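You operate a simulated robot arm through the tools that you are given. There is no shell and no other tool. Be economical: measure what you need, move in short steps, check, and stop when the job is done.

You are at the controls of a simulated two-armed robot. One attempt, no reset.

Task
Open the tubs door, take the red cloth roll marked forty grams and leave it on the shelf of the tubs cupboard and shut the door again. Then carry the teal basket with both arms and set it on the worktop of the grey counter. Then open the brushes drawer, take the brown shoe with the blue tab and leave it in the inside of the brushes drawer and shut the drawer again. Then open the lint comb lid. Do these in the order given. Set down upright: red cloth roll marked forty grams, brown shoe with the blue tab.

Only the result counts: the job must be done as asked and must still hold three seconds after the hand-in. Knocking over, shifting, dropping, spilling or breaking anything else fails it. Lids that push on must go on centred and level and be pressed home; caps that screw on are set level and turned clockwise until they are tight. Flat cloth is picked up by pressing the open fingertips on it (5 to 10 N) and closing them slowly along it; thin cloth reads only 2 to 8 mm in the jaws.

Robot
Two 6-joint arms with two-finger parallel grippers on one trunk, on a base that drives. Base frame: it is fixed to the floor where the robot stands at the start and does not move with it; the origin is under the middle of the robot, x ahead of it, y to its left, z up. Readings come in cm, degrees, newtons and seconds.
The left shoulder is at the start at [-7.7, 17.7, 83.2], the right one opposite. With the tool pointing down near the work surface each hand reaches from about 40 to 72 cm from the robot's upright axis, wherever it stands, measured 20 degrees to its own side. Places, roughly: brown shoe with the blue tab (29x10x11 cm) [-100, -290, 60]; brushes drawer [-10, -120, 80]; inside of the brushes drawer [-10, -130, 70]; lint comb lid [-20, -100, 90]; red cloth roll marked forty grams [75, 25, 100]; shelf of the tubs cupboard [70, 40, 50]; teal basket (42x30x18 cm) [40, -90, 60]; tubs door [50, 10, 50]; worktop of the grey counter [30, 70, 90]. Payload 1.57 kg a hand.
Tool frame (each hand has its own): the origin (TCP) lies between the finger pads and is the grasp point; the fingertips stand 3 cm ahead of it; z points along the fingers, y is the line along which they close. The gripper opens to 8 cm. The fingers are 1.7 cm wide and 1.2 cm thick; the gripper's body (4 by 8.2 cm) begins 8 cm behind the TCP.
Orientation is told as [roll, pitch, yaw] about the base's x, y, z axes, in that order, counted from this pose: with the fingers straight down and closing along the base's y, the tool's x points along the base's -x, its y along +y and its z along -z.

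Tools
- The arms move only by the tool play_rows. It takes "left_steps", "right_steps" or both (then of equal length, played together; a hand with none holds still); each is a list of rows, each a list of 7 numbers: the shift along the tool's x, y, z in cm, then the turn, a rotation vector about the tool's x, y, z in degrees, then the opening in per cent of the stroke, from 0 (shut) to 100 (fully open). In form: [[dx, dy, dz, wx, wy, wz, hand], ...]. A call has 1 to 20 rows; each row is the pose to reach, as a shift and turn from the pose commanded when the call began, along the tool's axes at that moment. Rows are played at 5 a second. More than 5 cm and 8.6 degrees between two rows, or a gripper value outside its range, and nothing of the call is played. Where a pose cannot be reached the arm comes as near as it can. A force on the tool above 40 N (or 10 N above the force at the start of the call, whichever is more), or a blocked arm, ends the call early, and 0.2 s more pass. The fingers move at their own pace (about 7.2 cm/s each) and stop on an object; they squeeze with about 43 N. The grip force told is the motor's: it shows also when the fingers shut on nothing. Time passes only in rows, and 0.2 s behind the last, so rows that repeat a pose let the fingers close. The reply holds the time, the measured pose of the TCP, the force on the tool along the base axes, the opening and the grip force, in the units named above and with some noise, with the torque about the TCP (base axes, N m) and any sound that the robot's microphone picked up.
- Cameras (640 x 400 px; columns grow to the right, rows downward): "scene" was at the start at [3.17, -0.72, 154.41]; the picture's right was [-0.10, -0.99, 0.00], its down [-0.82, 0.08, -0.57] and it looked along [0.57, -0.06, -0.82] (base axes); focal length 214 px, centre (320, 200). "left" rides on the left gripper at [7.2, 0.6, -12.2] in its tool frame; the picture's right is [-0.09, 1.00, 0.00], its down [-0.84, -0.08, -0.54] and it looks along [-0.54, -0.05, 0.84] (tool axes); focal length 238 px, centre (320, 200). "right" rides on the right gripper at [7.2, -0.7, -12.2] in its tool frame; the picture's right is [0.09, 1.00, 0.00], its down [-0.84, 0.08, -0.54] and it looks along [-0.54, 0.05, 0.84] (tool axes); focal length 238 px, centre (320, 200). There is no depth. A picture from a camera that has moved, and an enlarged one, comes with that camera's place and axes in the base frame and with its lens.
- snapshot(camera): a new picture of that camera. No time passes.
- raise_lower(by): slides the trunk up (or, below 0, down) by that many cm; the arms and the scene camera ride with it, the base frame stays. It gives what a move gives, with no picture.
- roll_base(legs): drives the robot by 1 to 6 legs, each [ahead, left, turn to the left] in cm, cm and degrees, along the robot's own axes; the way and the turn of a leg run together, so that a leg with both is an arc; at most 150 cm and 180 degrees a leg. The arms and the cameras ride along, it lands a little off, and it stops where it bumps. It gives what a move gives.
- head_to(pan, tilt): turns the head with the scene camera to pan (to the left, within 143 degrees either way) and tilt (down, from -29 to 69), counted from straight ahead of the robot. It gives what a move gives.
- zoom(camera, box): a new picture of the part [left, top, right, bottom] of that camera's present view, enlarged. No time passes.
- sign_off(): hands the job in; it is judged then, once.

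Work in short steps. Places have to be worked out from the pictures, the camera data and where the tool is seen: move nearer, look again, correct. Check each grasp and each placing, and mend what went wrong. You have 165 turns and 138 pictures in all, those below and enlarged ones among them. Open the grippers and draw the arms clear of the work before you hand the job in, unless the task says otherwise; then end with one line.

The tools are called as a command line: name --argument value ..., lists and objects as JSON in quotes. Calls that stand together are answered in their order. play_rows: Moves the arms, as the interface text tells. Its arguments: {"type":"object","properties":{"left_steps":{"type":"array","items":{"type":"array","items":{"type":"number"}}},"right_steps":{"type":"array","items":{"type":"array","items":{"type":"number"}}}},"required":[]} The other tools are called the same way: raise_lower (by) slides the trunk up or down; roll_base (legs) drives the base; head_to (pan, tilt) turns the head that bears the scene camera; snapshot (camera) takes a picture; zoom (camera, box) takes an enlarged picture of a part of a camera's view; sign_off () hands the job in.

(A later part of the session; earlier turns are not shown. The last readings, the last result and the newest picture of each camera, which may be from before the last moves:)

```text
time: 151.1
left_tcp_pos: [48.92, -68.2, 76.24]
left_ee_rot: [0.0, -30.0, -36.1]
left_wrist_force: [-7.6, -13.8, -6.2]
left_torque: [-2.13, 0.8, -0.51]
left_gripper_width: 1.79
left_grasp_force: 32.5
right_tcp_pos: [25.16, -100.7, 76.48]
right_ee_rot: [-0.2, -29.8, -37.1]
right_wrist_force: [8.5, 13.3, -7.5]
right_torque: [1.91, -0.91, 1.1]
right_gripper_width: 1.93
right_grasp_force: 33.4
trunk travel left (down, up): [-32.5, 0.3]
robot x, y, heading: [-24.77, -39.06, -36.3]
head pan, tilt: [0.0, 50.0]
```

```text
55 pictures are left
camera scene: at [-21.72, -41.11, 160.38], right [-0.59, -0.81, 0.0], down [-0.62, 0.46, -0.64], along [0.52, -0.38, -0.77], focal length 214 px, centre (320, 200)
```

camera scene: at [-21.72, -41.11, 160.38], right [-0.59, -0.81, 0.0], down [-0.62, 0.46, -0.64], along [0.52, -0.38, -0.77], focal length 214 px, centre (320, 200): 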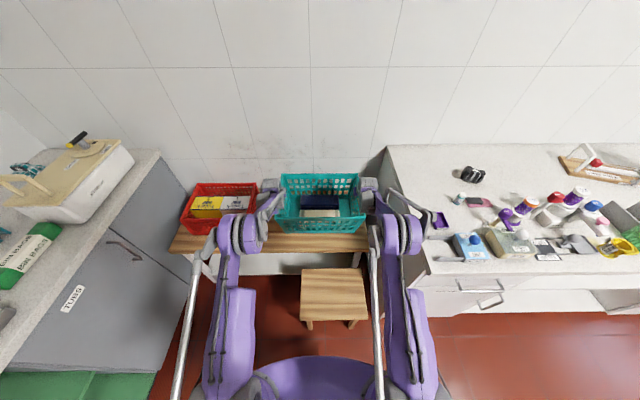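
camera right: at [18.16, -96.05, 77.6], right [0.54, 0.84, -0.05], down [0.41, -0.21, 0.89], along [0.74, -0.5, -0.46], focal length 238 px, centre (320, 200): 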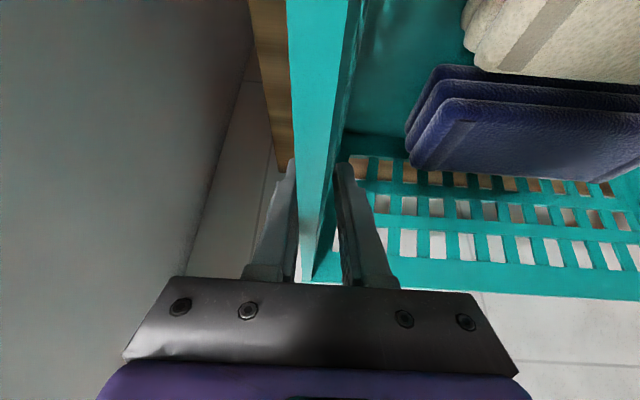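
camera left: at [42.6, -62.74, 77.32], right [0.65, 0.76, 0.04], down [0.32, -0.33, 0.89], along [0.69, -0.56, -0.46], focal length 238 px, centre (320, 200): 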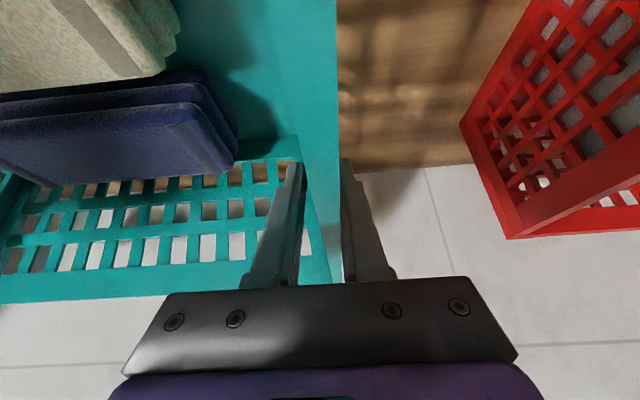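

Lifted level (~7 N each). Continue up and back by arms, relaxing the sideways pull a little.

play_rows --left_steps '[[0.8, -0.1, -2.7, 0, 0, 0, 0], [1.6, -0.2, -5.4, 0, 0, 0, 0], [2.7, -0.3, -8.2, 0, 0, 0, 0], [4.2, -0.3, -11.2, 0, 0, 0, 0], [5.7, -0.3, -14.2, 0, 0, 0, 0], [5.7, -0.3, -14.2, 0, 0, 0, 0]]' --right_steps '[[0.8, 0.1, -2.7, 0, 0, 0, 0], [1.6, 0.2, -5.4, 0, 0, 0, 0], [2.7, 0.3, -8.2, 0, 0, 0, 0], [4.2, 0.3, -11.2, 0, 0, 0, 0], [5.7, 0.3, -14.2, 0, 0, 0, 0], [5.7, 0.3, -14.2, 0, 0, 0, 0]]'

roll_base --legs '[[-40, 6, 0]]'

snapshot --camera "scene"

```text
time: 152.5
left_tcp_pos: [39.08, -60.97, 85.67]
left_ee_rot: [0.4, -30.1, -36.0]
left_wrist_force: [24.2, 27.3, -6.2]
left_torque: [-2.31, 0.88, -0.59]
left_gripper_width: 1.83
left_grasp_force: 33.3
right_tcp_pos: [15.9, -93.65, 86.0]
right_ee_rot: [-0.5, -29.9, -37.0]
right_wrist_force: [-23.7, -28.0, -7.2]
right_torque: [1.99, -0.91, 1.66]
right_gripper_width: 1.96
right_grasp_force: 33.4
trunk travel left (down, up): [-32.5, 0.3]
robot x, y, heading: [-24.48, -38.86, -36.6]
head pan, tilt: [0.0, 50.0]
```

```text
time: 155.0
left_tcp_pos: [10.05, -32.18, 85.67]
left_ee_rot: [0.0, -30.1, -35.8]
left_wrist_force: [23.7, 30.5, -6.9]
left_torque: [-1.9, 1.51, -0.76]
left_gripper_width: 1.84
left_grasp_force: 33.1
right_tcp_pos: [-13.09, -64.9, 86.1]
right_ee_rot: [-0.4, -29.9, -37.2]
right_wrist_force: [-23.5, -29.5, -6.7]
right_torque: [1.61, -1.52, 1.53]
right_gripper_width: 1.95
right_grasp_force: 33.4
trunk travel left (down, up): [-32.5, 0.3]
robot x, y, heading: [-54.2, -10.41, -36.4]
head pan, tilt: [0.0, 50.0]
```

```text
54 pictures are left
camera scene: at [-50.89, -12.42, 160.4], right [-0.59, -0.81, 0.0], down [-0.62, 0.45, -0.64], along [0.52, -0.38, -0.77], focal length 214 px, centre (320, 200)
```

scene: 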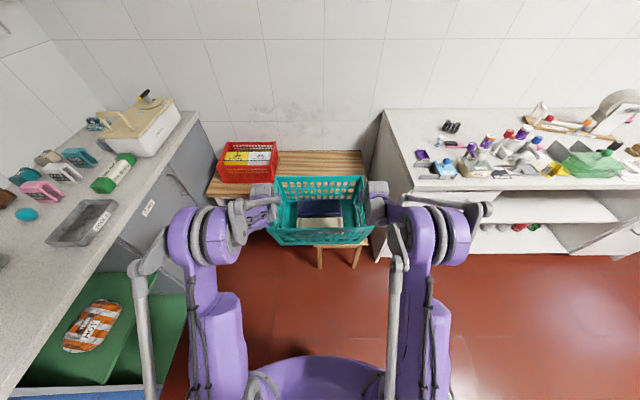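

Sideways squeeze is now the other way; split the difference (0.2 cm each) while raising 25 cm.

play_rows --left_steps '[[-0.6, 0.2, -1.1, 0, 0, 0, 0], [-1.9, 0.2, -3.2, 0, 0, 0, 0], [-3.1, 0.2, -5.4, 0, 0, 0, 0], [-4.4, 0.2, -7.6, 0, 0, 0, 0], [-5.6, 0.2, -9.7, 0, 0, 0, 0], [-6.9, 0.2, -11.9, 0, 0, 0, 0], [-8.1, 0.2, -14.1, 0, 0, 0, 0], [-9.4, 0.2, -16.2, 0, 0, 0, 0], [-10.6, 0.2, -18.4, 0, 0, 0, 0], [-11.9, 0.2, -20.6, 0, 0, 0, 0], [-12.8, 0.2, -22.1, 0, 0, 0, 0], [-12.8, 0.2, -22.1, 0, 0, 0, 0]]' --right_steps '[[-0.6, -0.2, -1.1, 0, 0, 0, 0], [-1.9, -0.2, -3.2, 0, 0, 0, 0], [-3.1, -0.2, -5.4, 0, 0, 0, 0], [-4.4, -0.2, -7.6, 0, 0, 0, 0], [-5.6, -0.2, -9.7, 0, 0, 0, 0], [-6.9, -0.2, -11.9, 0, 0, 0, 0], [-8.1, -0.2, -14.1, 0, 0, 0, 0], [-9.4, -0.2, -16.2, 0, 0, 0, 0], [-10.6, -0.2, -18.4, 0, 0, 0, 0], [-11.9, -0.2, -20.6, 0, 0, 0, 0], [-12.8, -0.2, -22.1, 0, 0, 0, 0], [-12.8, -0.2, -22.1, 0, 0, 0, 0]]'

snapshot --camera "scene"

```text
time: 157.6
left_tcp_pos: [10.12, -31.98, 111.29]
left_ee_rot: [-0.1, -29.9, -35.7]
left_wrist_force: [-13.5, -20.5, -7.4]
left_torque: [-1.73, 1.36, -0.59]
left_gripper_width: 1.81
left_grasp_force: 32.9
right_tcp_pos: [-12.9, -64.91, 111.75]
right_ee_rot: [0.1, -29.9, -37.3]
right_wrist_force: [13.1, 20.6, -7.8]
right_torque: [1.5, -1.45, 0.93]
right_gripper_width: 1.91
right_grasp_force: 33.5
trunk travel left (down, up): [-32.5, 0.3]
robot x, y, heading: [-53.78, -10.68, -36.3]
head pan, tilt: [0.0, 50.0]
```

```text
53 pictures are left
camera scene: at [-50.91, -12.42, 160.38], right [-0.59, -0.81, 0.0], down [-0.62, 0.45, -0.64], along [0.52, -0.38, -0.77], focal length 214 px, centre (320, 200)
```

scene: 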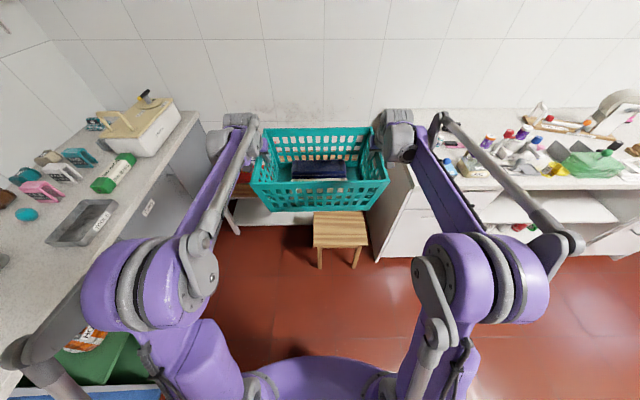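

Basket is up and level. Turn left to face the grey counter's free stretch (u ≈ -40).

roll_base --legs '[[0, 0, 46], [0, 0, 46]]'

snapshot --camera "scene"

```text
time: 162.2
left_tcp_pos: [-32.15, 53.64, 111.29]
left_ee_rot: [-0.1, -30.0, 54.2]
left_wrist_force: [20.8, -13.8, -6.9]
left_torque: [-1.15, -1.88, -0.6]
left_gripper_width: 1.78
left_grasp_force: 32.7
right_tcp_pos: [0.74, 30.53, 111.67]
right_ee_rot: [0.0, -29.9, 52.7]
right_wrist_force: [-20.3, 13.4, -7.8]
right_torque: [1.24, 1.67, 0.99]
right_gripper_width: 1.91
right_grasp_force: 34.0
trunk travel left (down, up): [-32.5, 0.3]
robot x, y, heading: [-54.25, -10.41, 53.5]
head pan, tilt: [0.0, 50.0]
```

```text
52 pictures are left
camera scene: at [-51.67, -7.5, 160.39], right [0.81, -0.59, 0.0], down [-0.45, -0.62, -0.64], along [0.38, 0.52, -0.77], focal length 214 px, centre (320, 200)
```

scene: 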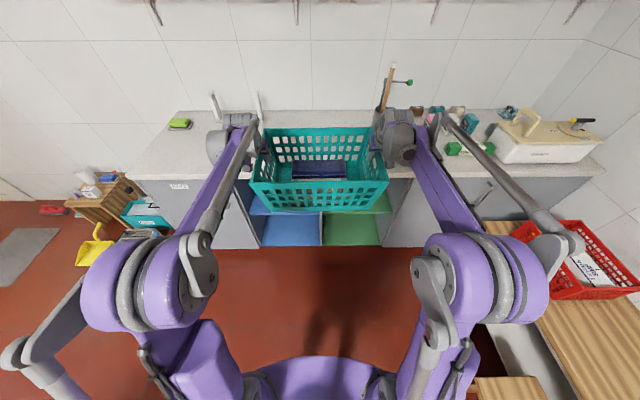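

Free worktop ahead. Align 2°, shift 6 cm left (away from the pot) and drive 34 cm forward over the counter.

roll_base --legs '[[0, 6, 2], [20, 0, 0], [14, 0, 0]]'

snapshot --camera "scene"

snapshot --camera "left"

```text
time: 165.5
left_tcp_pos: [-20.17, 85.59, 111.1]
left_ee_rot: [-0.2, -29.9, 56.1]
left_wrist_force: [-0.3, 1.1, -8.2]
left_torque: [-1.16, -1.92, -0.62]
left_gripper_width: 1.79
left_grasp_force: 32.3
right_tcp_pos: [13.29, 63.59, 111.69]
right_ee_rot: [0.0, -29.8, 54.6]
right_wrist_force: [-1.4, -1.6, -7.5]
right_torque: [1.28, 1.68, 1.23]
right_gripper_width: 1.87
right_grasp_force: 33.1
trunk travel left (down, up): [-32.5, 0.3]
robot x, y, heading: [-39.74, 21.04, 55.5]
head pan, tilt: [0.0, 50.0]
```

```text
51 pictures are left
camera scene: at [-37.69, 23.81, 160.36], right [0.83, -0.56, 0.0], down [-0.43, -0.63, -0.64], along [0.36, 0.53, -0.77], focal length 214 px, centre (320, 200)
```

scene: 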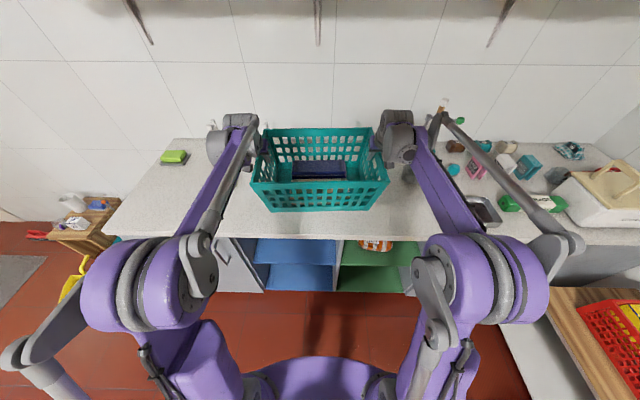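

```text
50 pictures are left
camera left: at [-27.7, 75.8, 118.15], right [-0.78, 0.62, 0.04], down [0.32, 0.33, 0.89], along [0.54, 0.71, -0.46], focal length 238 px, centre (320, 200)
```

left: 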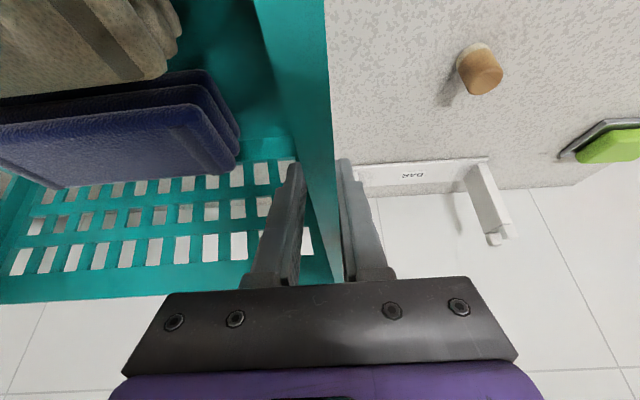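

Spot is clear (rack at v ≈ 91, peg at u ≈ -84, pot at u ≈ -8). Shift 3 cm left, then lower in small steps.

roll_base --legs '[[0, 3, 0]]'

play_rows --left_steps '[[0.5, 0, 0.87, 0, 0, 0, 0], [1, 0, 1.73, 0, 0, 0, 0], [1, 0, 1.73, 0, 0, 0, 0]]' --right_steps '[[0.5, 0, 0.87, 0, 0, 0, 0], [1, 0, 1.73, 0, 0, 0, 0], [1, 0, 1.73, 0, 0, 0, 0]]'

play_rows --left_steps '[[0.5, 0, 0.87, 0, 0, 0, 0], [0.5, 0, 0.87, 0, 0, 0, 0]]' --right_steps '[[0.5, 0, 0.87, 0, 0, 0, 0], [0.5, 0, 0.87, 0, 0, 0, 0]]'

```text
time: 166.4
left_tcp_pos: [-22.6, 87.47, 111.3]
left_ee_rot: [-0.3, -29.9, 56.2]
left_wrist_force: [-1.9, 3.2, -6.8]
left_torque: [-1.2, -1.95, -0.63]
left_gripper_width: 1.78
left_grasp_force: 32.1
right_tcp_pos: [11.12, 65.42, 111.63]
right_ee_rot: [0.0, -29.9, 54.6]
right_wrist_force: [2.5, -2.3, -8.6]
right_torque: [1.22, 1.64, 1.18]
right_gripper_width: 1.92
right_grasp_force: 33.2
trunk travel left (down, up): [-32.5, 0.3]
robot x, y, heading: [-41.98, 22.76, 56.0]
head pan, tilt: [0.0, 50.0]
```

```text
time: 167.2
left_tcp_pos: [-22.7, 87.52, 109.33]
left_ee_rot: [-0.4, -30.0, 56.2]
left_wrist_force: [3.3, 0.2, -6.4]
left_torque: [-1.11, -1.99, -0.58]
left_gripper_width: 1.82
left_grasp_force: 31.7
right_tcp_pos: [11.01, 65.59, 109.82]
right_ee_rot: [0.0, -29.9, 54.7]
right_wrist_force: [-2.7, 0.0, -7.3]
right_torque: [1.17, 1.74, 1.22]
right_gripper_width: 1.91
right_grasp_force: 33.2
trunk travel left (down, up): [-32.5, 0.3]
robot x, y, heading: [-41.91, 22.47, 55.3]
head pan, tilt: [0.0, 50.0]
```

```text
time: 167.8
left_tcp_pos: [-22.62, 87.44, 108.07]
left_ee_rot: [-0.2, -30.0, 56.2]
left_wrist_force: [2.9, -0.8, -6.1]
left_torque: [-1.03, -2.04, -0.51]
left_gripper_width: 1.83
left_grasp_force: 32.7
right_tcp_pos: [11.1, 65.54, 108.71]
right_ee_rot: [0.0, -29.9, 54.5]
right_wrist_force: [-3.2, 0.1, -6.6]
right_torque: [1.09, 1.78, 1.24]
right_gripper_width: 1.89
right_grasp_force: 33.2
trunk travel left (down, up): [-32.5, 0.3]
robot x, y, heading: [-42.16, 22.66, 55.4]
head pan, tilt: [0.0, 50.0]
```

No contact yet; continue in steps.

play_rows --left_steps '[[0.25, 0, 0.43, 0, 0, 0, 0], [0.5, 0, 0.87, 0, 0, 0, 0], [0.5, 0, 0.87, 0, 0, 0, 0]]' --right_steps '[[0.25, 0, 0.43, 0, 0, 0, 0], [0.5, 0, 0.87, 0, 0, 0, 0], [0.5, 0, 0.87, 0, 0, 0, 0]]'

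play_rows --left_steps '[[0.25, 0, 0.43, 0, 0, 0, 0], [0.25, 0, 0.43, 0, 0, 0, 0]]' --right_steps '[[0.35, 0, 0.6, 0, 0, 0, 0], [0.35, 0, 0.6, 0, 0, 0, 0]]'

snapshot --camera "left"

```text
time: 168.6
left_tcp_pos: [-22.63, 87.45, 107.22]
left_ee_rot: [-0.2, -30.1, 56.2]
left_wrist_force: [4.7, -0.1, -6.7]
left_torque: [-0.9, -2.09, -0.55]
left_gripper_width: 1.8
left_grasp_force: 32.4
right_tcp_pos: [11.07, 65.47, 107.6]
right_ee_rot: [0.0, -29.9, 54.6]
right_wrist_force: [-4.5, 0.4, -8.0]
right_torque: [0.96, 1.84, 1.21]
right_gripper_width: 1.91
right_grasp_force: 32.9
trunk travel left (down, up): [-32.5, 0.3]
robot x, y, heading: [-42.34, 22.9, 55.6]
head pan, tilt: [0.0, 50.0]
```

```text
time: 169.2
left_tcp_pos: [-22.49, 87.42, 106.63]
left_ee_rot: [-0.1, -30.0, 56.2]
left_wrist_force: [2.7, -0.7, -6.8]
left_torque: [-1.45, -1.69, -0.66]
left_gripper_width: 1.76
left_grasp_force: 32.6
right_tcp_pos: [10.95, 65.47, 106.96]
right_ee_rot: [0.0, -29.9, 54.6]
right_wrist_force: [-2.4, -0.2, -7.3]
right_torque: [1.53, 1.54, 1.15]
right_gripper_width: 1.92
right_grasp_force: 33.8
trunk travel left (down, up): [-32.5, 0.3]
robot x, y, heading: [-42.26, 22.98, 55.4]
head pan, tilt: [0.0, 50.0]
```

```text
49 pictures are left
camera left: at [-30.02, 77.59, 113.69], right [-0.78, 0.62, 0.04], down [0.32, 0.34, 0.89], along [0.54, 0.71, -0.46], focal length 238 px, centre (320, 200)
```

left: 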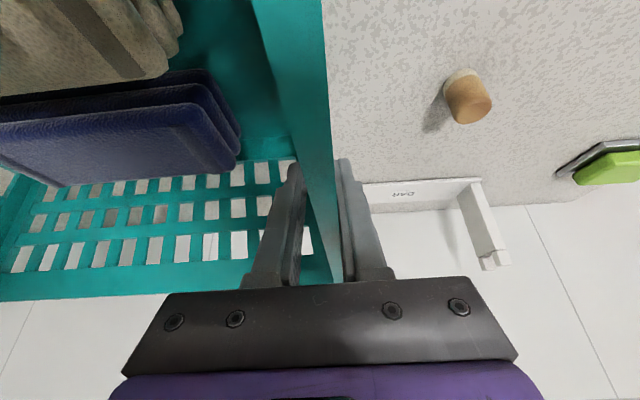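

Torques changed slightly; continue in 0.4 cm steps until the load shifts.

play_rows --left_steps '[[0.25, 0, 0.43, 0, 0, 0, 0], [0.25, 0, 0.43, 0, 0, 0, 0]]' --right_steps '[[0.25, 0, 0.43, 0, 0, 0, 0], [0.25, 0, 0.43, 0, 0, 0, 0]]'

play_rows --left_steps '[[0.25, 0, 0.43, 0, 0, 0, 0], [0.25, 0, 0.43, 0, 0, 0, 0]]' --right_steps '[[0.25, 0, 0.43, 0, 0, 0, 0], [0.25, 0, 0.43, 0, 0, 0, 0]]'

play_rows --left_steps '[[0.25, 0, 0.43, 0, 0, 0, 0], [0.25, 0, 0.43, 0, 0, 0, 0]]' --right_steps '[[0.25, 0, 0.43, 0, 0, 0, 0], [0.25, 0, 0.43, 0, 0, 0, 0]]'

```text
time: 169.8
left_tcp_pos: [-22.65, 87.41, 106.11]
left_ee_rot: [-0.2, -30.1, 56.1]
left_wrist_force: [4.0, -1.7, -5.7]
left_torque: [-1.55, -1.63, -0.65]
left_gripper_width: 1.73
left_grasp_force: 32.0
right_tcp_pos: [11.05, 65.42, 106.42]
right_ee_rot: [0.0, -29.8, 54.6]
right_wrist_force: [-4.1, 0.8, -6.3]
right_torque: [1.65, 1.46, 1.08]
right_gripper_width: 1.95
right_grasp_force: 33.7
trunk travel left (down, up): [-32.5, 0.3]
robot x, y, heading: [-41.85, 22.39, 55.6]
head pan, tilt: [0.0, 50.0]
```

```text
time: 170.4
left_tcp_pos: [-22.75, 87.29, 105.69]
left_ee_rot: [-0.2, -29.9, 56.2]
left_wrist_force: [2.1, 0.6, -6.1]
left_torque: [-1.36, -1.75, -0.66]
left_gripper_width: 1.72
left_grasp_force: 32.0
right_tcp_pos: [11.14, 65.44, 105.85]
right_ee_rot: [0.0, -29.9, 54.6]
right_wrist_force: [-1.9, -0.2, -6.9]
right_torque: [1.46, 1.56, 1.18]
right_gripper_width: 1.93
right_grasp_force: 33.7
trunk travel left (down, up): [-32.5, 0.3]
robot x, y, heading: [-42.58, 22.7, 55.6]
head pan, tilt: [0.0, 50.0]
```

```text
time: 171.0
left_tcp_pos: [-22.59, 87.35, 105.19]
left_ee_rot: [-0.3, -30.0, 56.3]
left_wrist_force: [-3.3, 3.5, -6.5]
left_torque: [-1.22, -1.97, -0.64]
left_gripper_width: 1.76
left_grasp_force: 32.3
right_tcp_pos: [11.11, 65.34, 105.55]
right_ee_rot: [0.0, -29.9, 54.7]
right_wrist_force: [2.6, -2.6, -8.0]
right_torque: [1.26, 1.7, 1.23]
right_gripper_width: 1.91
right_grasp_force: 33.4
trunk travel left (down, up): [-32.5, 0.3]
robot x, y, heading: [-42.15, 22.72, 55.7]
head pan, tilt: [0.0, 50.0]
```

Still hanging free; keep lowering, watching the load.

play_rows --left_steps '[[0.25, 0, 0.43, 0, 0, 0, 0], [0.5, 0, 0.87, 0, 0, 0, 0], [0.5, 0, 0.87, 0, 0, 0, 0]]' --right_steps '[[0.25, 0, 0.43, 0, 0, 0, 0], [0.5, 0, 0.87, 0, 0, 0, 0], [0.5, 0, 0.87, 0, 0, 0, 0]]'

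play_rows --left_steps '[[0.25, 0, 0.43, 0, 0, 0, 0], [0.25, 0, 0.43, 0, 0, 0, 0]]' --right_steps '[[0.3, 0, 0.5, 0, 0, 0, 0], [0.3, 0, 0.5, 0, 0, 0, 0]]'

snapshot --camera "scene"

```text
time: 171.8
left_tcp_pos: [-22.62, 87.43, 104.34]
left_ee_rot: [-0.2, -30.2, 56.1]
left_wrist_force: [-4.6, 11.0, 2.3]
left_torque: [-1.84, -1.43, -0.73]
left_gripper_width: 1.79
left_grasp_force: 32.2
right_tcp_pos: [10.96, 65.4, 104.88]
right_ee_rot: [-0.1, -30.2, 54.6]
right_wrist_force: [11.1, -1.9, 24.7]
right_torque: [0.1, 2.43, 1.48]
right_gripper_width: 1.91
right_grasp_force: 32.9
trunk travel left (down, up): [-32.5, 0.3]
robot x, y, heading: [-41.89, 22.17, 55.4]
head pan, tilt: [0.0, 50.0]
```

```text
time: 172.4
left_tcp_pos: [-22.67, 87.31, 104.19]
left_ee_rot: [-0.2, -30.4, 56.3]
left_wrist_force: [-2.8, 14.8, 31.6]
left_torque: [-1.35, -1.92, -0.67]
left_gripper_width: 1.88
left_grasp_force: 32.9
right_tcp_pos: [10.95, 65.19, 104.32]
right_ee_rot: [0.0, -30.4, 54.6]
right_wrist_force: [14.5, 2.0, 35.9]
right_torque: [0.9, 2.24, 1.52]
right_gripper_width: 2.04
right_grasp_force: 33.9
trunk travel left (down, up): [-32.5, 0.3]
robot x, y, heading: [-42.22, 22.87, 55.8]
head pan, tilt: [0.0, 50.0]
```

```text
48 pictures are left
camera scene: at [-40.31, 25.18, 160.45], right [0.83, -0.56, 0.0], down [-0.43, -0.63, -0.64], along [0.36, 0.53, -0.76], focal length 214 px, centre (320, 200)
```

scene: 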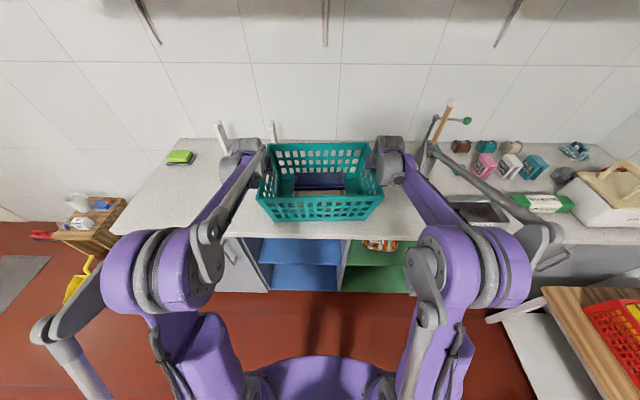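

Seated on the worktop (both hands now carry no weight). Ease up 3 mm, open both hands, and withdraw along the tools.

play_rows --left_steps '[[-0.2, 0, -0.3, 0, 0, 0, 0], [-0.2, 0, -0.3, 0, 0, 0, 60], [-0.2, 0, -0.3, 0, 0, 0, 70], [-0.2, 0, -0.3, 0, 0, 0, 70]]' --right_steps '[[-0.2, 0, -0.3, 0, 0, 0, 0], [-0.2, 0, -0.3, 0, 0, 0, 60], [-0.2, 0, -0.3, 0, 0, 0, 70], [-0.2, 0, -0.3, 0, 0, 0, 70]]'

play_rows --left_steps '[[0, 0, -2, 0, 0, 0, 70], [0, 0, -4.5, 0, 0, 0, 70], [0, 0, -8, 0, 0, 0, 70], [0, 0, -12, 0, 0, 0, 70], [0, 0, -12, 0, 0, 0, 70]]' --right_steps '[[0, 0, -2, 0, 0, 0, 70], [0, 0, -4.5, 0, 0, 0, 70], [0, 0, -8, 0, 0, 0, 70], [0, 0, -12, 0, 0, 0, 70], [0, 0, -12, 0, 0, 0, 70]]'

snapshot --camera "scene"

```text
time: 173.4
left_tcp_pos: [-22.66, 87.31, 104.15]
left_ee_rot: [-0.2, -30.1, 56.2]
left_wrist_force: [0.4, -0.1, -0.3]
left_torque: [-0.03, -0.03, -0.01]
left_gripper_width: 5.61
left_grasp_force: 0.0
right_tcp_pos: [10.96, 65.34, 104.33]
right_ee_rot: [-0.1, -29.9, 54.6]
right_wrist_force: [-0.6, 0.3, -0.5]
right_torque: [0.01, 0.01, 0.0]
right_gripper_width: 5.63
right_grasp_force: 0.1
trunk travel left (down, up): [-32.5, 0.3]
robot x, y, heading: [-42.22, 23.03, 55.6]
head pan, tilt: [0.0, 50.0]
```

```text
time: 174.6
left_tcp_pos: [-25.87, 82.43, 114.7]
left_ee_rot: [-0.2, -30.0, 56.2]
left_wrist_force: [-0.5, -0.1, -0.5]
left_torque: [0.02, -0.04, 0.0]
left_gripper_width: 5.62
left_grasp_force: 0.0
right_tcp_pos: [7.8, 60.19, 114.66]
right_ee_rot: [0.0, -29.9, 54.7]
right_wrist_force: [0.3, 0.1, -0.2]
right_torque: [0.0, 0.0, 0.01]
right_gripper_width: 5.6
right_grasp_force: 0.0
trunk travel left (down, up): [-32.5, 0.3]
robot x, y, heading: [-42.01, 22.68, 55.5]
head pan, tilt: [0.0, 50.0]
```

```text
47 pictures are left
camera scene: at [-40.01, 25.62, 160.39], right [0.83, -0.56, 0.0], down [-0.43, -0.63, -0.64], along [0.36, 0.53, -0.77], focal length 214 px, centre (320, 200)
```

scene: 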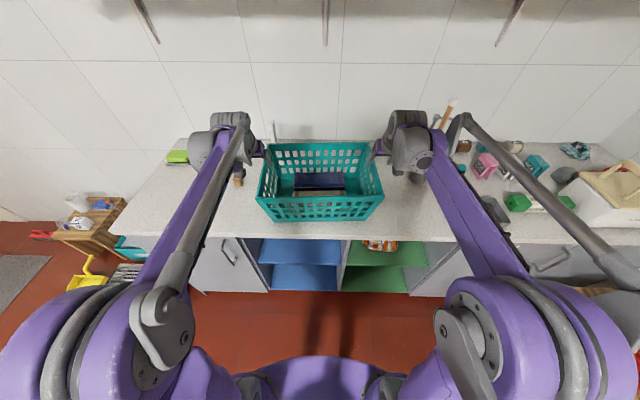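

Basket stands on the worktop, hands free. Now back off, turn toward the white counter and slide along it to look at the drawers.

roll_base --legs '[[-45, 0, 0], [0, 0, -91], [0, -70, 0]]'

head_to --pan 0 --tilt 45

snapshot --camera "scene"

head_to --pan -60 --tilt 30

snapshot --camera "scene"

```text
time: 187.6
left_tcp_pos: [-48.92, -89.78, 114.7]
left_ee_rot: [-0.2, -30.1, -34.1]
left_wrist_force: [-0.9, 0.7, -0.1]
left_torque: [0.01, -0.01, 0.03]
left_gripper_width: 5.62
left_grasp_force: 0.0
right_tcp_pos: [-71.35, -123.18, 114.83]
right_ee_rot: [0.0, -29.8, -35.5]
right_wrist_force: [-0.7, 0.1, 0.5]
right_torque: [0.01, 0.01, -0.03]
right_gripper_width: 5.59
right_grasp_force: 0.0
trunk travel left (down, up): [-32.5, 0.3]
robot x, y, heading: [-108.77, -73.05, -34.9]
head pan, tilt: [0.0, 50.0]
```

```text
time: 188.2
left_tcp_pos: [-48.95, -89.78, 114.68]
left_ee_rot: [-0.2, -29.9, -34.1]
left_wrist_force: [0.0, -1.1, -0.4]
left_torque: [0.01, 0.0, 0.0]
left_gripper_width: 5.56
left_grasp_force: 0.1
right_tcp_pos: [-71.4, -123.24, 114.74]
right_ee_rot: [-0.1, -29.9, -35.6]
right_wrist_force: [0.4, 0.9, -0.9]
right_torque: [-0.02, -0.01, 0.01]
right_gripper_width: 5.61
right_grasp_force: 0.0
trunk travel left (down, up): [-32.5, 0.3]
robot x, y, heading: [-108.52, -72.74, -34.8]
head pan, tilt: [0.0, 45.0]
```

```text
46 pictures are left
camera scene: at [-105.24, -75.42, 161.08], right [-0.57, -0.82, 0.0], down [-0.58, 0.4, -0.71], along [0.58, -0.4, -0.71], focal length 214 px, centre (320, 200)
```

scene: 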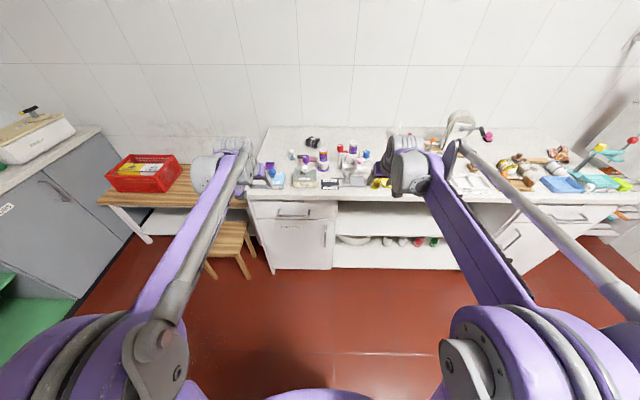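

```text
time: 189.5
left_tcp_pos: [-49.08, -89.79, 114.7]
left_ee_rot: [-0.2, -30.0, -34.1]
left_wrist_force: [0.2, 0.3, -0.1]
left_torque: [-0.01, -0.01, -0.01]
left_gripper_width: 5.6
left_grasp_force: 0.0
right_tcp_pos: [-71.4, -123.19, 114.69]
right_ee_rot: [0.1, -29.8, -35.6]
right_wrist_force: [0.7, 0.8, 0.5]
right_torque: [-0.01, -0.03, -0.03]
right_gripper_width: 5.64
right_grasp_force: 0.1
trunk travel left (down, up): [-32.5, 0.3]
robot x, y, heading: [-108.49, -73.43, -34.4]
head pan, tilt: [-60.0, 30.0]
```

```text
45 pictures are left
camera scene: at [-112.65, -79.81, 163.34], right [-1.0, 0.08, 0.0], down [0.04, 0.5, -0.87], along [-0.07, -0.86, -0.5], focal length 214 px, centre (320, 200)
```

scene: 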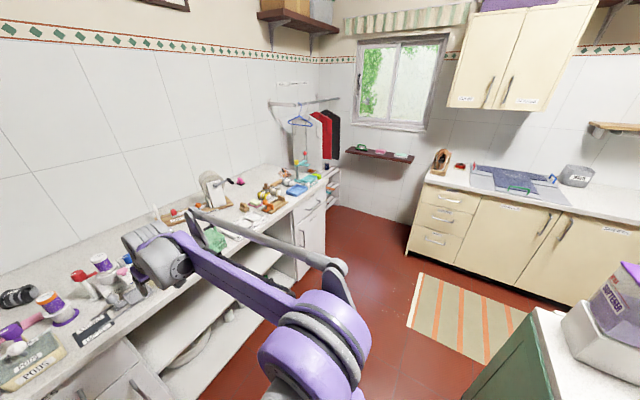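

Zoom toward the far end of the white counter where the shoe should be.

zoom --camera "scene" --box '[230, 130, 360, 250]'

```text
3.33 times, centred on (295, 190) of scene
camera zoom: at [-112.65, -79.81, 163.34], right [-1.0, 0.08, 0.0], down [0.04, 0.5, -0.87], along [-0.07, -0.86, -0.5], focal length 715 px, centre (403, 233)
```

zoom: 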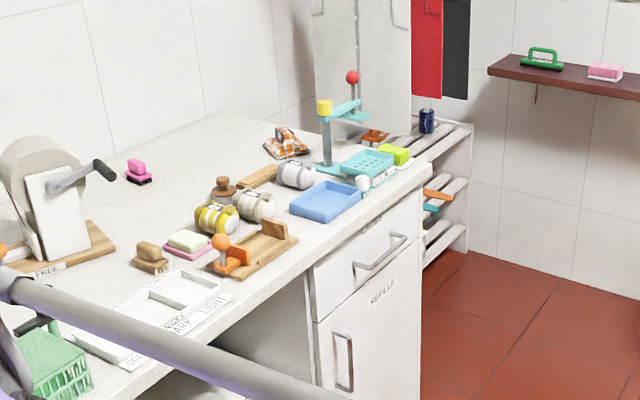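

A white slatted shoe rack stands past the counter's end. Drive along the aisle toward it.

roll_base --legs '[[12, 0, 0], [0, -75, 0], [0, -60, 0]]'

head_to --pan -30 --tilt 42

snapshot --camera "scene"

```text
time: 202.5
left_tcp_pos: [-114.35, -204.33, 114.58]
left_ee_rot: [-0.1, -30.0, -33.2]
left_wrist_force: [-1.2, 0.8, 0.2]
left_torque: [-0.02, 0.01, 0.01]
left_gripper_width: 5.58
left_grasp_force: 0.0
right_tcp_pos: [-136.21, -238.07, 114.8]
right_ee_rot: [0.0, -29.8, -34.7]
right_wrist_force: [0.4, 0.3, 0.8]
right_torque: [0.0, -0.02, 0.0]
right_gripper_width: 5.59
right_grasp_force: 0.0
trunk travel left (down, up): [-32.5, 0.3]
robot x, y, heading: [-174.22, -188.78, -34.0]
head pan, tilt: [-60.0, 30.0]
```

```text
time: 203.4
left_tcp_pos: [-114.59, -204.38, 114.62]
left_ee_rot: [-0.2, -29.8, -33.1]
left_wrist_force: [0.2, -0.1, 0.1]
left_torque: [0.02, 0.01, -0.02]
left_gripper_width: 5.59
left_grasp_force: 0.3
right_tcp_pos: [-136.35, -238.16, 114.73]
right_ee_rot: [0.0, -29.9, -34.7]
right_wrist_force: [-0.6, 0.0, -0.8]
right_torque: [-0.01, 0.03, -0.01]
right_gripper_width: 5.61
right_grasp_force: 0.0
trunk travel left (down, up): [-32.5, 0.3]
robot x, y, heading: [-174.24, -188.81, -33.6]
head pan, tilt: [-30.0, 42.0]
```

```text
43 pictures are left
camera scene: at [-174.03, -193.86, 161.52], right [-0.9, -0.44, 0.0], down [-0.3, 0.6, -0.74], along [0.33, -0.67, -0.67], focal length 214 px, centre (320, 200)
```

scene: 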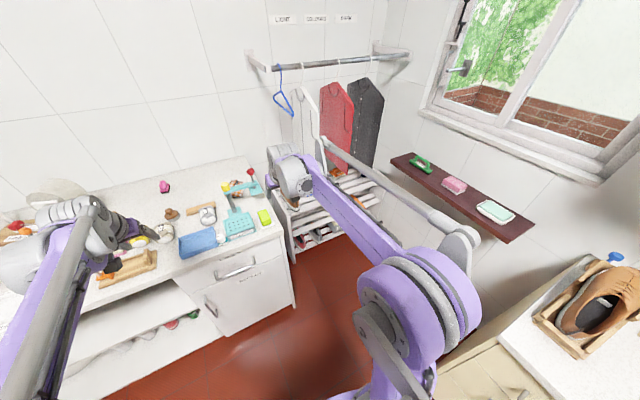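

The rack is partly hidden behind the right hand; shift the base to the right a bit and zoom in.

roll_base --legs '[[0, -22, 0]]'

head_to --pan -5 --tilt 42

snapshot --camera "scene"

```text
time: 205.9
left_tcp_pos: [-126.44, -222.38, 114.63]
left_ee_rot: [-0.2, -30.0, -33.1]
left_wrist_force: [-0.9, -0.8, 0.5]
left_torque: [0.0, -0.03, -0.03]
left_gripper_width: 5.62
left_grasp_force: 0.0
right_tcp_pos: [-148.34, -256.2, 114.79]
right_ee_rot: [0.1, -29.9, -34.6]
right_wrist_force: [-0.1, 0.0, 0.3]
right_torque: [0.02, -0.01, 0.0]
right_gripper_width: 5.62
right_grasp_force: 0.1
trunk travel left (down, up): [-32.5, 0.3]
robot x, y, heading: [-186.54, -206.69, -33.5]
head pan, tilt: [-30.0, 42.0]
```

```text
time: 206.8
left_tcp_pos: [-126.43, -222.46, 114.68]
left_ee_rot: [-0.2, -30.0, -33.1]
left_wrist_force: [0.0, 0.0, 0.2]
left_torque: [0.03, 0.02, 0.02]
left_gripper_width: 5.58
left_grasp_force: 0.0
right_tcp_pos: [-148.39, -256.17, 114.7]
right_ee_rot: [0.0, -29.9, -34.7]
right_wrist_force: [-0.1, 0.3, -0.2]
right_torque: [-0.02, -0.02, -0.01]
right_gripper_width: 5.62
right_grasp_force: 0.0
trunk travel left (down, up): [-32.5, 0.3]
robot x, y, heading: [-186.22, -207.05, -33.7]
head pan, tilt: [-5.0, 42.0]
```

```text
42 pictures are left
camera scene: at [-183.27, -209.68, 161.51], right [-0.63, -0.78, 0.0], down [-0.52, 0.42, -0.74], along [0.58, -0.46, -0.67], focal length 214 px, centre (320, 200)
```

scene: 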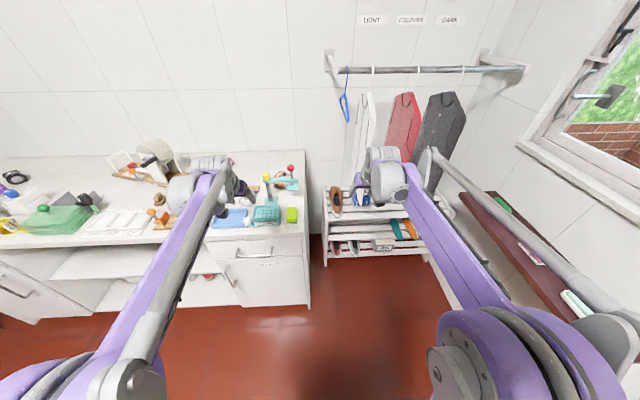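

zoom --camera "scene" --box '[300, 160, 450, 275]'

```text
3.48 times, centred on (375, 218) of scene
camera zoom: at [-183.27, -209.68, 161.51], right [-0.63, -0.78, 0.0], down [-0.52, 0.42, -0.74], along [0.58, -0.46, -0.67], focal length 746 px, centre (129, 139)
```

zoom: 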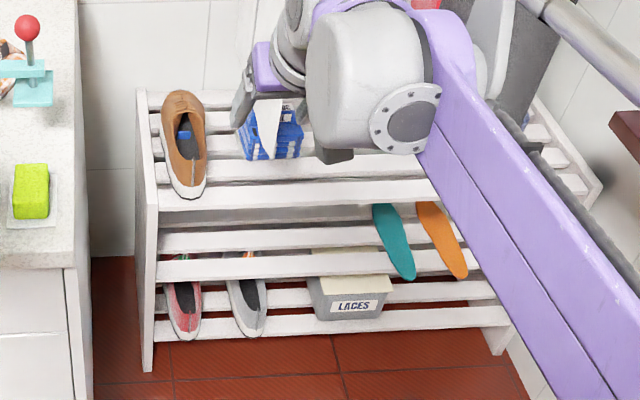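

The brown shoe with the blue tab stands on the rack's top left, centre ≈ (-104, -287), pointing along the rack's depth. Fold the left arm back and up, then drive up to it.

play_rows --left_steps '[[1.9, 0, -3.4, 0, 0, 0, 70], [3.8, 0, -6.8, 0, 0, 0, 70], [5.7, 0, -10.2, 0, 0, 0, 70], [7.5, 0, -13.6, 0, 0, 0, 70], [9.4, 0, -17, 0, 0, 0, 70], [11.3, 0, -20.4, 0, 0, 0, 70], [11.3, 0, -20.4, 0, 0, 0, 70]]'

roll_base --legs '[[0, -5, 0], [44, 0, 0]]'

snapshot --camera "right"

head_to --pan -10 --tilt 60

snapshot --camera "scene"

```text
time: 208.4
left_tcp_pos: [-143.21, -211.03, 127.11]
left_ee_rot: [-0.2, -30.0, -33.1]
left_wrist_force: [0.0, -0.1, 0.0]
left_torque: [0.01, -0.03, -0.01]
left_gripper_width: 5.59
left_grasp_force: 0.1
right_tcp_pos: [-148.23, -256.18, 114.69]
right_ee_rot: [-0.1, -30.0, -34.8]
right_wrist_force: [0.3, 0.5, -0.1]
right_torque: [-0.01, 0.0, 0.01]
right_gripper_width: 5.6
right_grasp_force: 0.0
trunk travel left (down, up): [-32.5, 0.3]
robot x, y, heading: [-185.95, -207.13, -33.8]
head pan, tilt: [-5.0, 42.0]
```

```text
time: 211.6
left_tcp_pos: [-113.12, -238.91, 126.98]
left_ee_rot: [-0.1, -29.8, -33.6]
left_wrist_force: [-0.6, -0.9, -0.2]
left_torque: [-0.02, 0.03, 0.03]
left_gripper_width: 5.58
left_grasp_force: 0.0
right_tcp_pos: [-118.45, -283.88, 114.6]
right_ee_rot: [0.1, -29.9, -35.1]
right_wrist_force: [-0.4, -0.8, -0.1]
right_torque: [0.04, 0.03, 0.01]
right_gripper_width: 5.6
right_grasp_force: 0.0
trunk travel left (down, up): [-32.5, 0.3]
robot x, y, heading: [-156.29, -234.21, -33.8]
head pan, tilt: [-5.0, 42.0]
stopped in leg 2: the robot was blocked; the commanded pose is now the measured one
```

```text
40 pictures are left
camera right: at [-129.07, -277.39, 121.59], right [0.51, 0.86, -0.04], down [0.42, -0.2, 0.89], along [0.75, -0.47, -0.46], focal length 238 px, centre (320, 200)
```

right: 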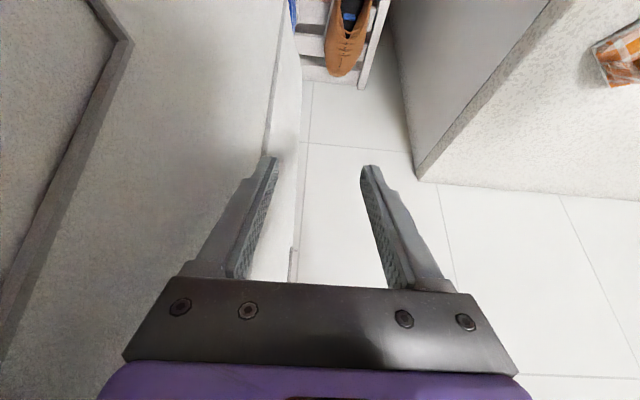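

```text
time: 212.4
left_tcp_pos: [-113.36, -238.7, 127.04]
left_ee_rot: [-0.2, -30.1, -33.3]
left_wrist_force: [0.5, 0.0, -0.2]
left_torque: [0.01, -0.04, 0.01]
left_gripper_width: 5.6
left_grasp_force: 0.0
right_tcp_pos: [-118.67, -283.6, 114.67]
right_ee_rot: [0.1, -30.0, -35.0]
right_wrist_force: [0.1, 0.3, 0.8]
right_torque: [0.0, -0.02, 0.02]
right_gripper_width: 5.62
right_grasp_force: 0.1
trunk travel left (down, up): [-32.5, 0.3]
robot x, y, heading: [-156.17, -234.36, -34.0]
head pan, tilt: [-10.0, 60.0]
```

```text
39 pictures are left
camera scene: at [-155.11, -236.34, 159.14], right [-0.69, -0.72, 0.0], down [-0.62, 0.6, -0.5], along [0.36, -0.35, -0.87], focal length 214 px, centre (320, 200)
```

scene: 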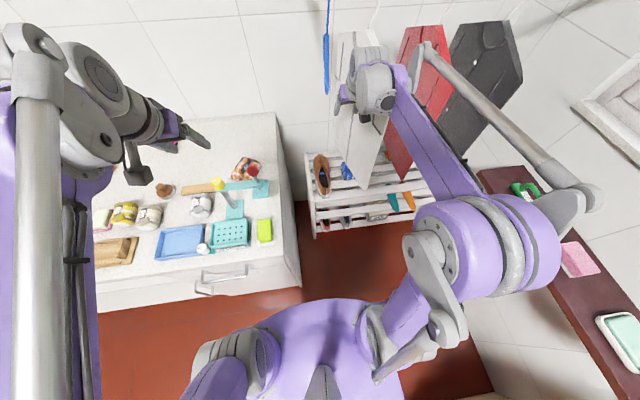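

Blocked with the right elbow close to the wall shelf; shift left 5 / back 2. The shoe (heel toward me) is at fwd ≈ 75, right ≈ 19, within reach. Lower the right hand over it.

roll_base --legs '[[-2, 0, 0], [0, 5, 0]]'

play_rows --right_steps '[[0.8, 0, 3.9, 0, 0, 0, 100], [1.6, 0, 7.8, 0, 0, 0, 100], [2.4, 0, 11.6, 0, 0, 0, 100], [3.2, 0, 15.5, 0, 0, 0, 100], [4, 0, 19.4, 0, 0, 0, 100], [4.8, 0, 23.3, 0, 0, 0, 100], [5.6, 0, 27.1, 0, 0, 0, 100], [6.3, 0, 31, 0, 0, 0, 100], [6.3, 0, 31, 0, 0, 0, 100]]'

snapshot --camera "right"

```text
time: 213.9
left_tcp_pos: [-112.15, -233.34, 127.05]
left_ee_rot: [-0.2, -30.1, -33.4]
left_wrist_force: [0.1, -0.2, -0.4]
left_torque: [-0.01, 0.02, -0.05]
left_gripper_width: 5.61
left_grasp_force: 0.0
right_tcp_pos: [-117.47, -278.25, 114.76]
right_ee_rot: [0.1, -30.1, -34.9]
right_wrist_force: [0.1, -0.8, -0.4]
right_torque: [-0.01, 0.0, -0.01]
right_gripper_width: 5.61
right_grasp_force: 0.1
trunk travel left (down, up): [-32.5, 0.3]
robot x, y, heading: [-155.07, -228.99, -33.9]
head pan, tilt: [-10.0, 60.0]
```

```text
time: 215.9
left_tcp_pos: [-112.04, -233.41, 127.12]
left_ee_rot: [-0.3, -30.2, -33.4]
left_wrist_force: [-0.2, -0.8, 0.0]
left_torque: [0.03, 0.03, 0.03]
left_gripper_width: 5.62
left_grasp_force: 0.1
right_tcp_pos: [-109.01, -284.18, 84.58]
right_ee_rot: [0.0, -30.0, -35.1]
right_wrist_force: [-0.2, -0.4, 0.1]
right_torque: [0.0, 0.01, 0.02]
right_gripper_width: 7.99
right_grasp_force: 0.1
trunk travel left (down, up): [-32.5, 0.3]
robot x, y, heading: [-155.01, -229.06, -34.0]
head pan, tilt: [-10.0, 60.0]
```

```text
38 pictures are left
camera right: at [-119.54, -277.76, 91.52], right [0.51, 0.86, -0.05], down [0.42, -0.2, 0.89], along [0.76, -0.47, -0.46], focal length 238 px, centre (320, 200)
```

right: 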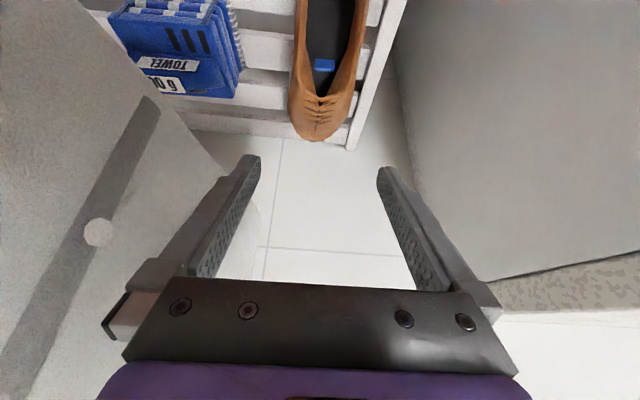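

Zoom to measure the shoe's opening and walls.

zoom --camera "right" --box '[230, 0, 430, 150]'

```text
2.67 times, centred on (330, 75) of right
camera zoom: at [-119.54, -277.76, 91.52], right [0.51, 0.86, -0.05], down [0.42, -0.2, 0.89], along [0.76, -0.47, -0.46], focal length 636 px, centre (293, 533)
```

zoom: 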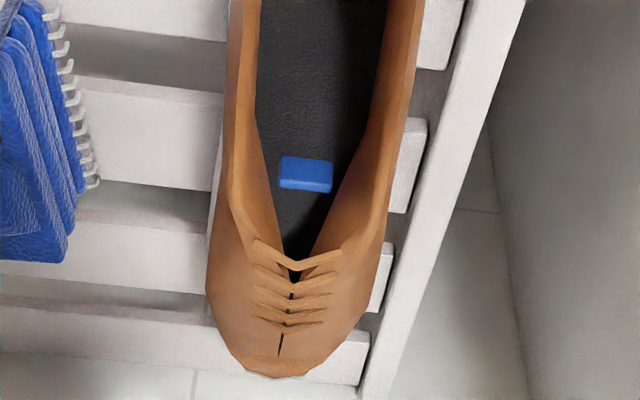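

Outer width at the opening is ~6.8 cm, so the fingers can straddle it across. Align (−3°) and lower to just above the rim.

play_rows --right_steps '[[1.4, 0, 3.7, 0.5, 0, 0.9, 100], [2.8, -0.1, 7.3, 1.1, 0, 1.9, 100], [4.15, -0.1, 11, 1.6, 0, 2.8, 100], [4.15, -0.1, 11, 1.6, 0, 2.8, 100]]'

snapshot --camera "right"

```text
time: 216.9
left_tcp_pos: [-112.1, -233.36, 127.07]
left_ee_rot: [-0.1, -30.1, -33.4]
left_wrist_force: [-0.3, 0.4, 0.0]
left_torque: [-0.01, 0.01, -0.05]
left_gripper_width: 5.58
left_grasp_force: 0.1
right_tcp_pos: [-107.66, -285.2, 73.0]
right_ee_rot: [0.1, -29.9, -38.2]
right_wrist_force: [0.3, 0.4, -0.7]
right_torque: [0.0, 0.01, 0.02]
right_gripper_width: 7.98
right_grasp_force: 0.1
trunk travel left (down, up): [-32.5, 0.3]
robot x, y, heading: [-154.81, -228.87, -34.0]
head pan, tilt: [-10.0, 60.0]
```

```text
36 pictures are left
camera right: at [-117.96, -278.1, 79.97], right [0.55, 0.83, -0.05], down [0.4, -0.22, 0.89], along [0.73, -0.51, -0.46], focal length 238 px, centre (320, 200)
```

right: 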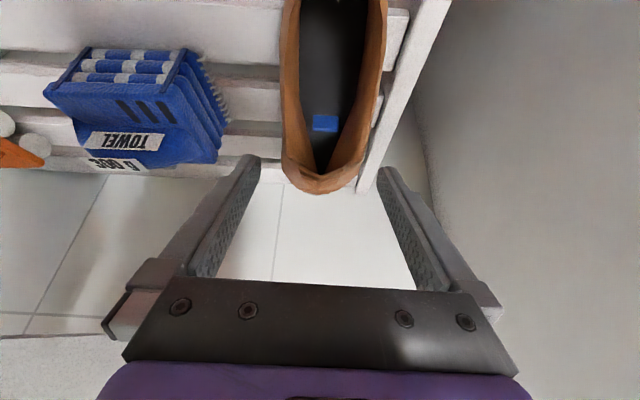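

Centred over the opening (6.5 cm wide there). Lower 6.5 cm and look.

play_rows --right_steps '[[1.2, 0, 2.1, 0, 0, 0, 100], [2.3, 0, 4, 0, 0, 0, 100], [3.3, 0, 5.6, 0, 0, 0, 100], [3.3, 0, 5.6, 0, 0, 0, 100]]'

snapshot --camera "right"

```text
time: 217.5
left_tcp_pos: [-112.22, -233.25, 127.21]
left_ee_rot: [-0.2, -30.1, -33.3]
left_wrist_force: [0.2, -0.6, -0.4]
left_torque: [0.03, -0.02, 0.0]
left_gripper_width: 5.6
left_grasp_force: 0.2
right_tcp_pos: [-107.75, -285.15, 70.02]
right_ee_rot: [0.2, -30.0, -38.2]
right_wrist_force: [-5.5, 4.3, 9.5]
right_torque: [0.38, -0.15, 0.23]
right_gripper_width: 7.99
right_grasp_force: 0.0
trunk travel left (down, up): [-32.5, 0.3]
robot x, y, heading: [-154.86, -228.93, -33.9]
head pan, tilt: [-10.0, 60.0]
stopped in row 2 (right hand): the force on the tool passed its limit at 114 N (the readings are from after the stop); the commanded pose is now the measured one
```

```text
35 pictures are left
camera right: at [-117.98, -278.02, 76.91], right [0.55, 0.83, -0.04], down [0.4, -0.22, 0.89], along [0.73, -0.51, -0.46], focal length 238 px, centre (320, 200)
```

right: 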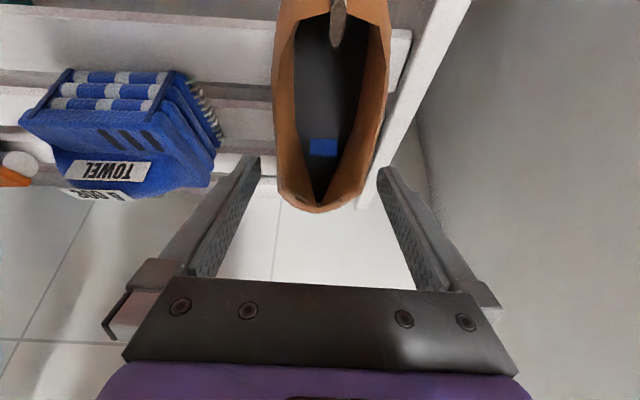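

The left finger met the rack's side post. Instead grip the shoe's right side wall: one finger inside the opening, one outside. Lift, shift 2.3 cm right, narrow the opening, and lower.

play_rows --right_steps '[[-1.7, 0, -3, 0, 0, 0, 90], [-1.7, -1.2, -3, 0, 0, 0, 45], [-1.7, -2.3, -3, 0, 0, 0, 45], [-1.7, -2.3, -3, 0, 0, 0, 45]]'

snapshot --camera "right"

```text
time: 218.5
left_tcp_pos: [-112.08, -233.47, 127.11]
left_ee_rot: [-0.1, -30.1, -33.4]
left_wrist_force: [0.1, 0.5, 0.1]
left_torque: [0.02, 0.03, 0.01]
left_gripper_width: 5.61
left_grasp_force: 0.1
right_tcp_pos: [-109.12, -287.08, 73.25]
right_ee_rot: [0.3, -30.1, -38.5]
right_wrist_force: [0.1, 0.5, 0.6]
right_torque: [0.02, 0.01, -0.01]
right_gripper_width: 3.57
right_grasp_force: 0.0
trunk travel left (down, up): [-32.5, 0.3]
robot x, y, heading: [-155.16, -229.06, -34.1]
head pan, tilt: [-10.0, 60.0]
```

```text
34 pictures are left
camera right: at [-119.32, -280.02, 80.27], right [0.55, 0.83, -0.04], down [0.4, -0.22, 0.89], along [0.73, -0.51, -0.46], focal length 238 px, centre (320, 200)
```

right: 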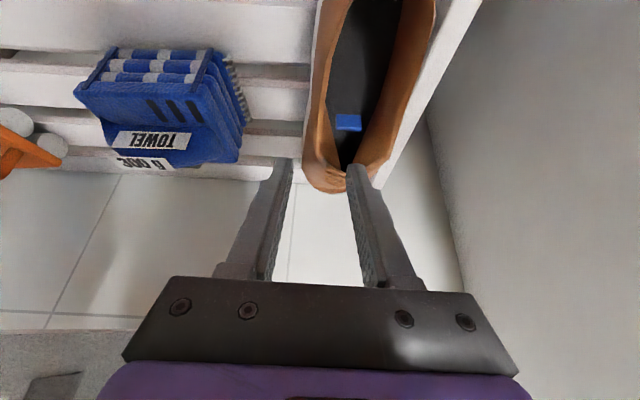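

Good: wall between the fingers. Move 1.5 cm toward the heel and lower 6.5 cm.

play_rows --right_steps '[[2.3, 0, 0.98, 0, 0, 0, 45], [3.4, 0, 2.9, 0, 0, 0, 45], [4.55, 0, 4.9, 0, 0, 0, 45], [4.55, 0, 4.9, 0, 0, 0, 45]]'

snapshot --camera "right"

```text
time: 219.5
left_tcp_pos: [-112.06, -233.44, 127.02]
left_ee_rot: [-0.2, -30.1, -33.4]
left_wrist_force: [-0.5, -0.4, -0.1]
left_torque: [-0.02, -0.03, 0.01]
left_gripper_width: 5.59
left_grasp_force: 0.2
right_tcp_pos: [-110.39, -286.05, 66.75]
right_ee_rot: [0.2, -30.0, -38.3]
right_wrist_force: [-0.8, -0.4, 0.2]
right_torque: [0.03, -0.04, 0.02]
right_gripper_width: 3.6
right_grasp_force: 0.0
trunk travel left (down, up): [-32.5, 0.3]
robot x, y, heading: [-154.96, -229.03, -34.2]
head pan, tilt: [-10.0, 60.0]
```

```text
33 pictures are left
camera right: at [-120.63, -278.95, 73.64], right [0.55, 0.83, -0.04], down [0.4, -0.22, 0.89], along [0.73, -0.51, -0.46], focal length 238 px, centre (320, 200)
```

right: 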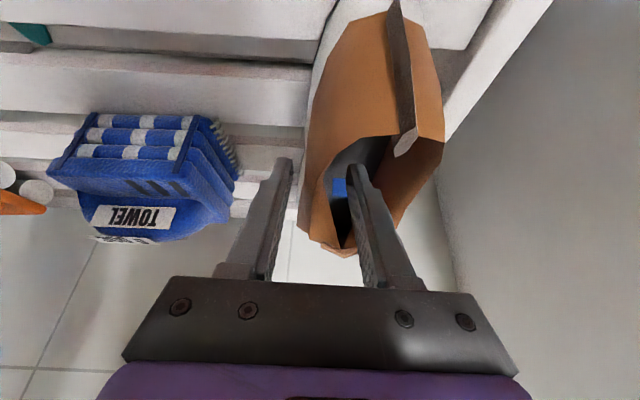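

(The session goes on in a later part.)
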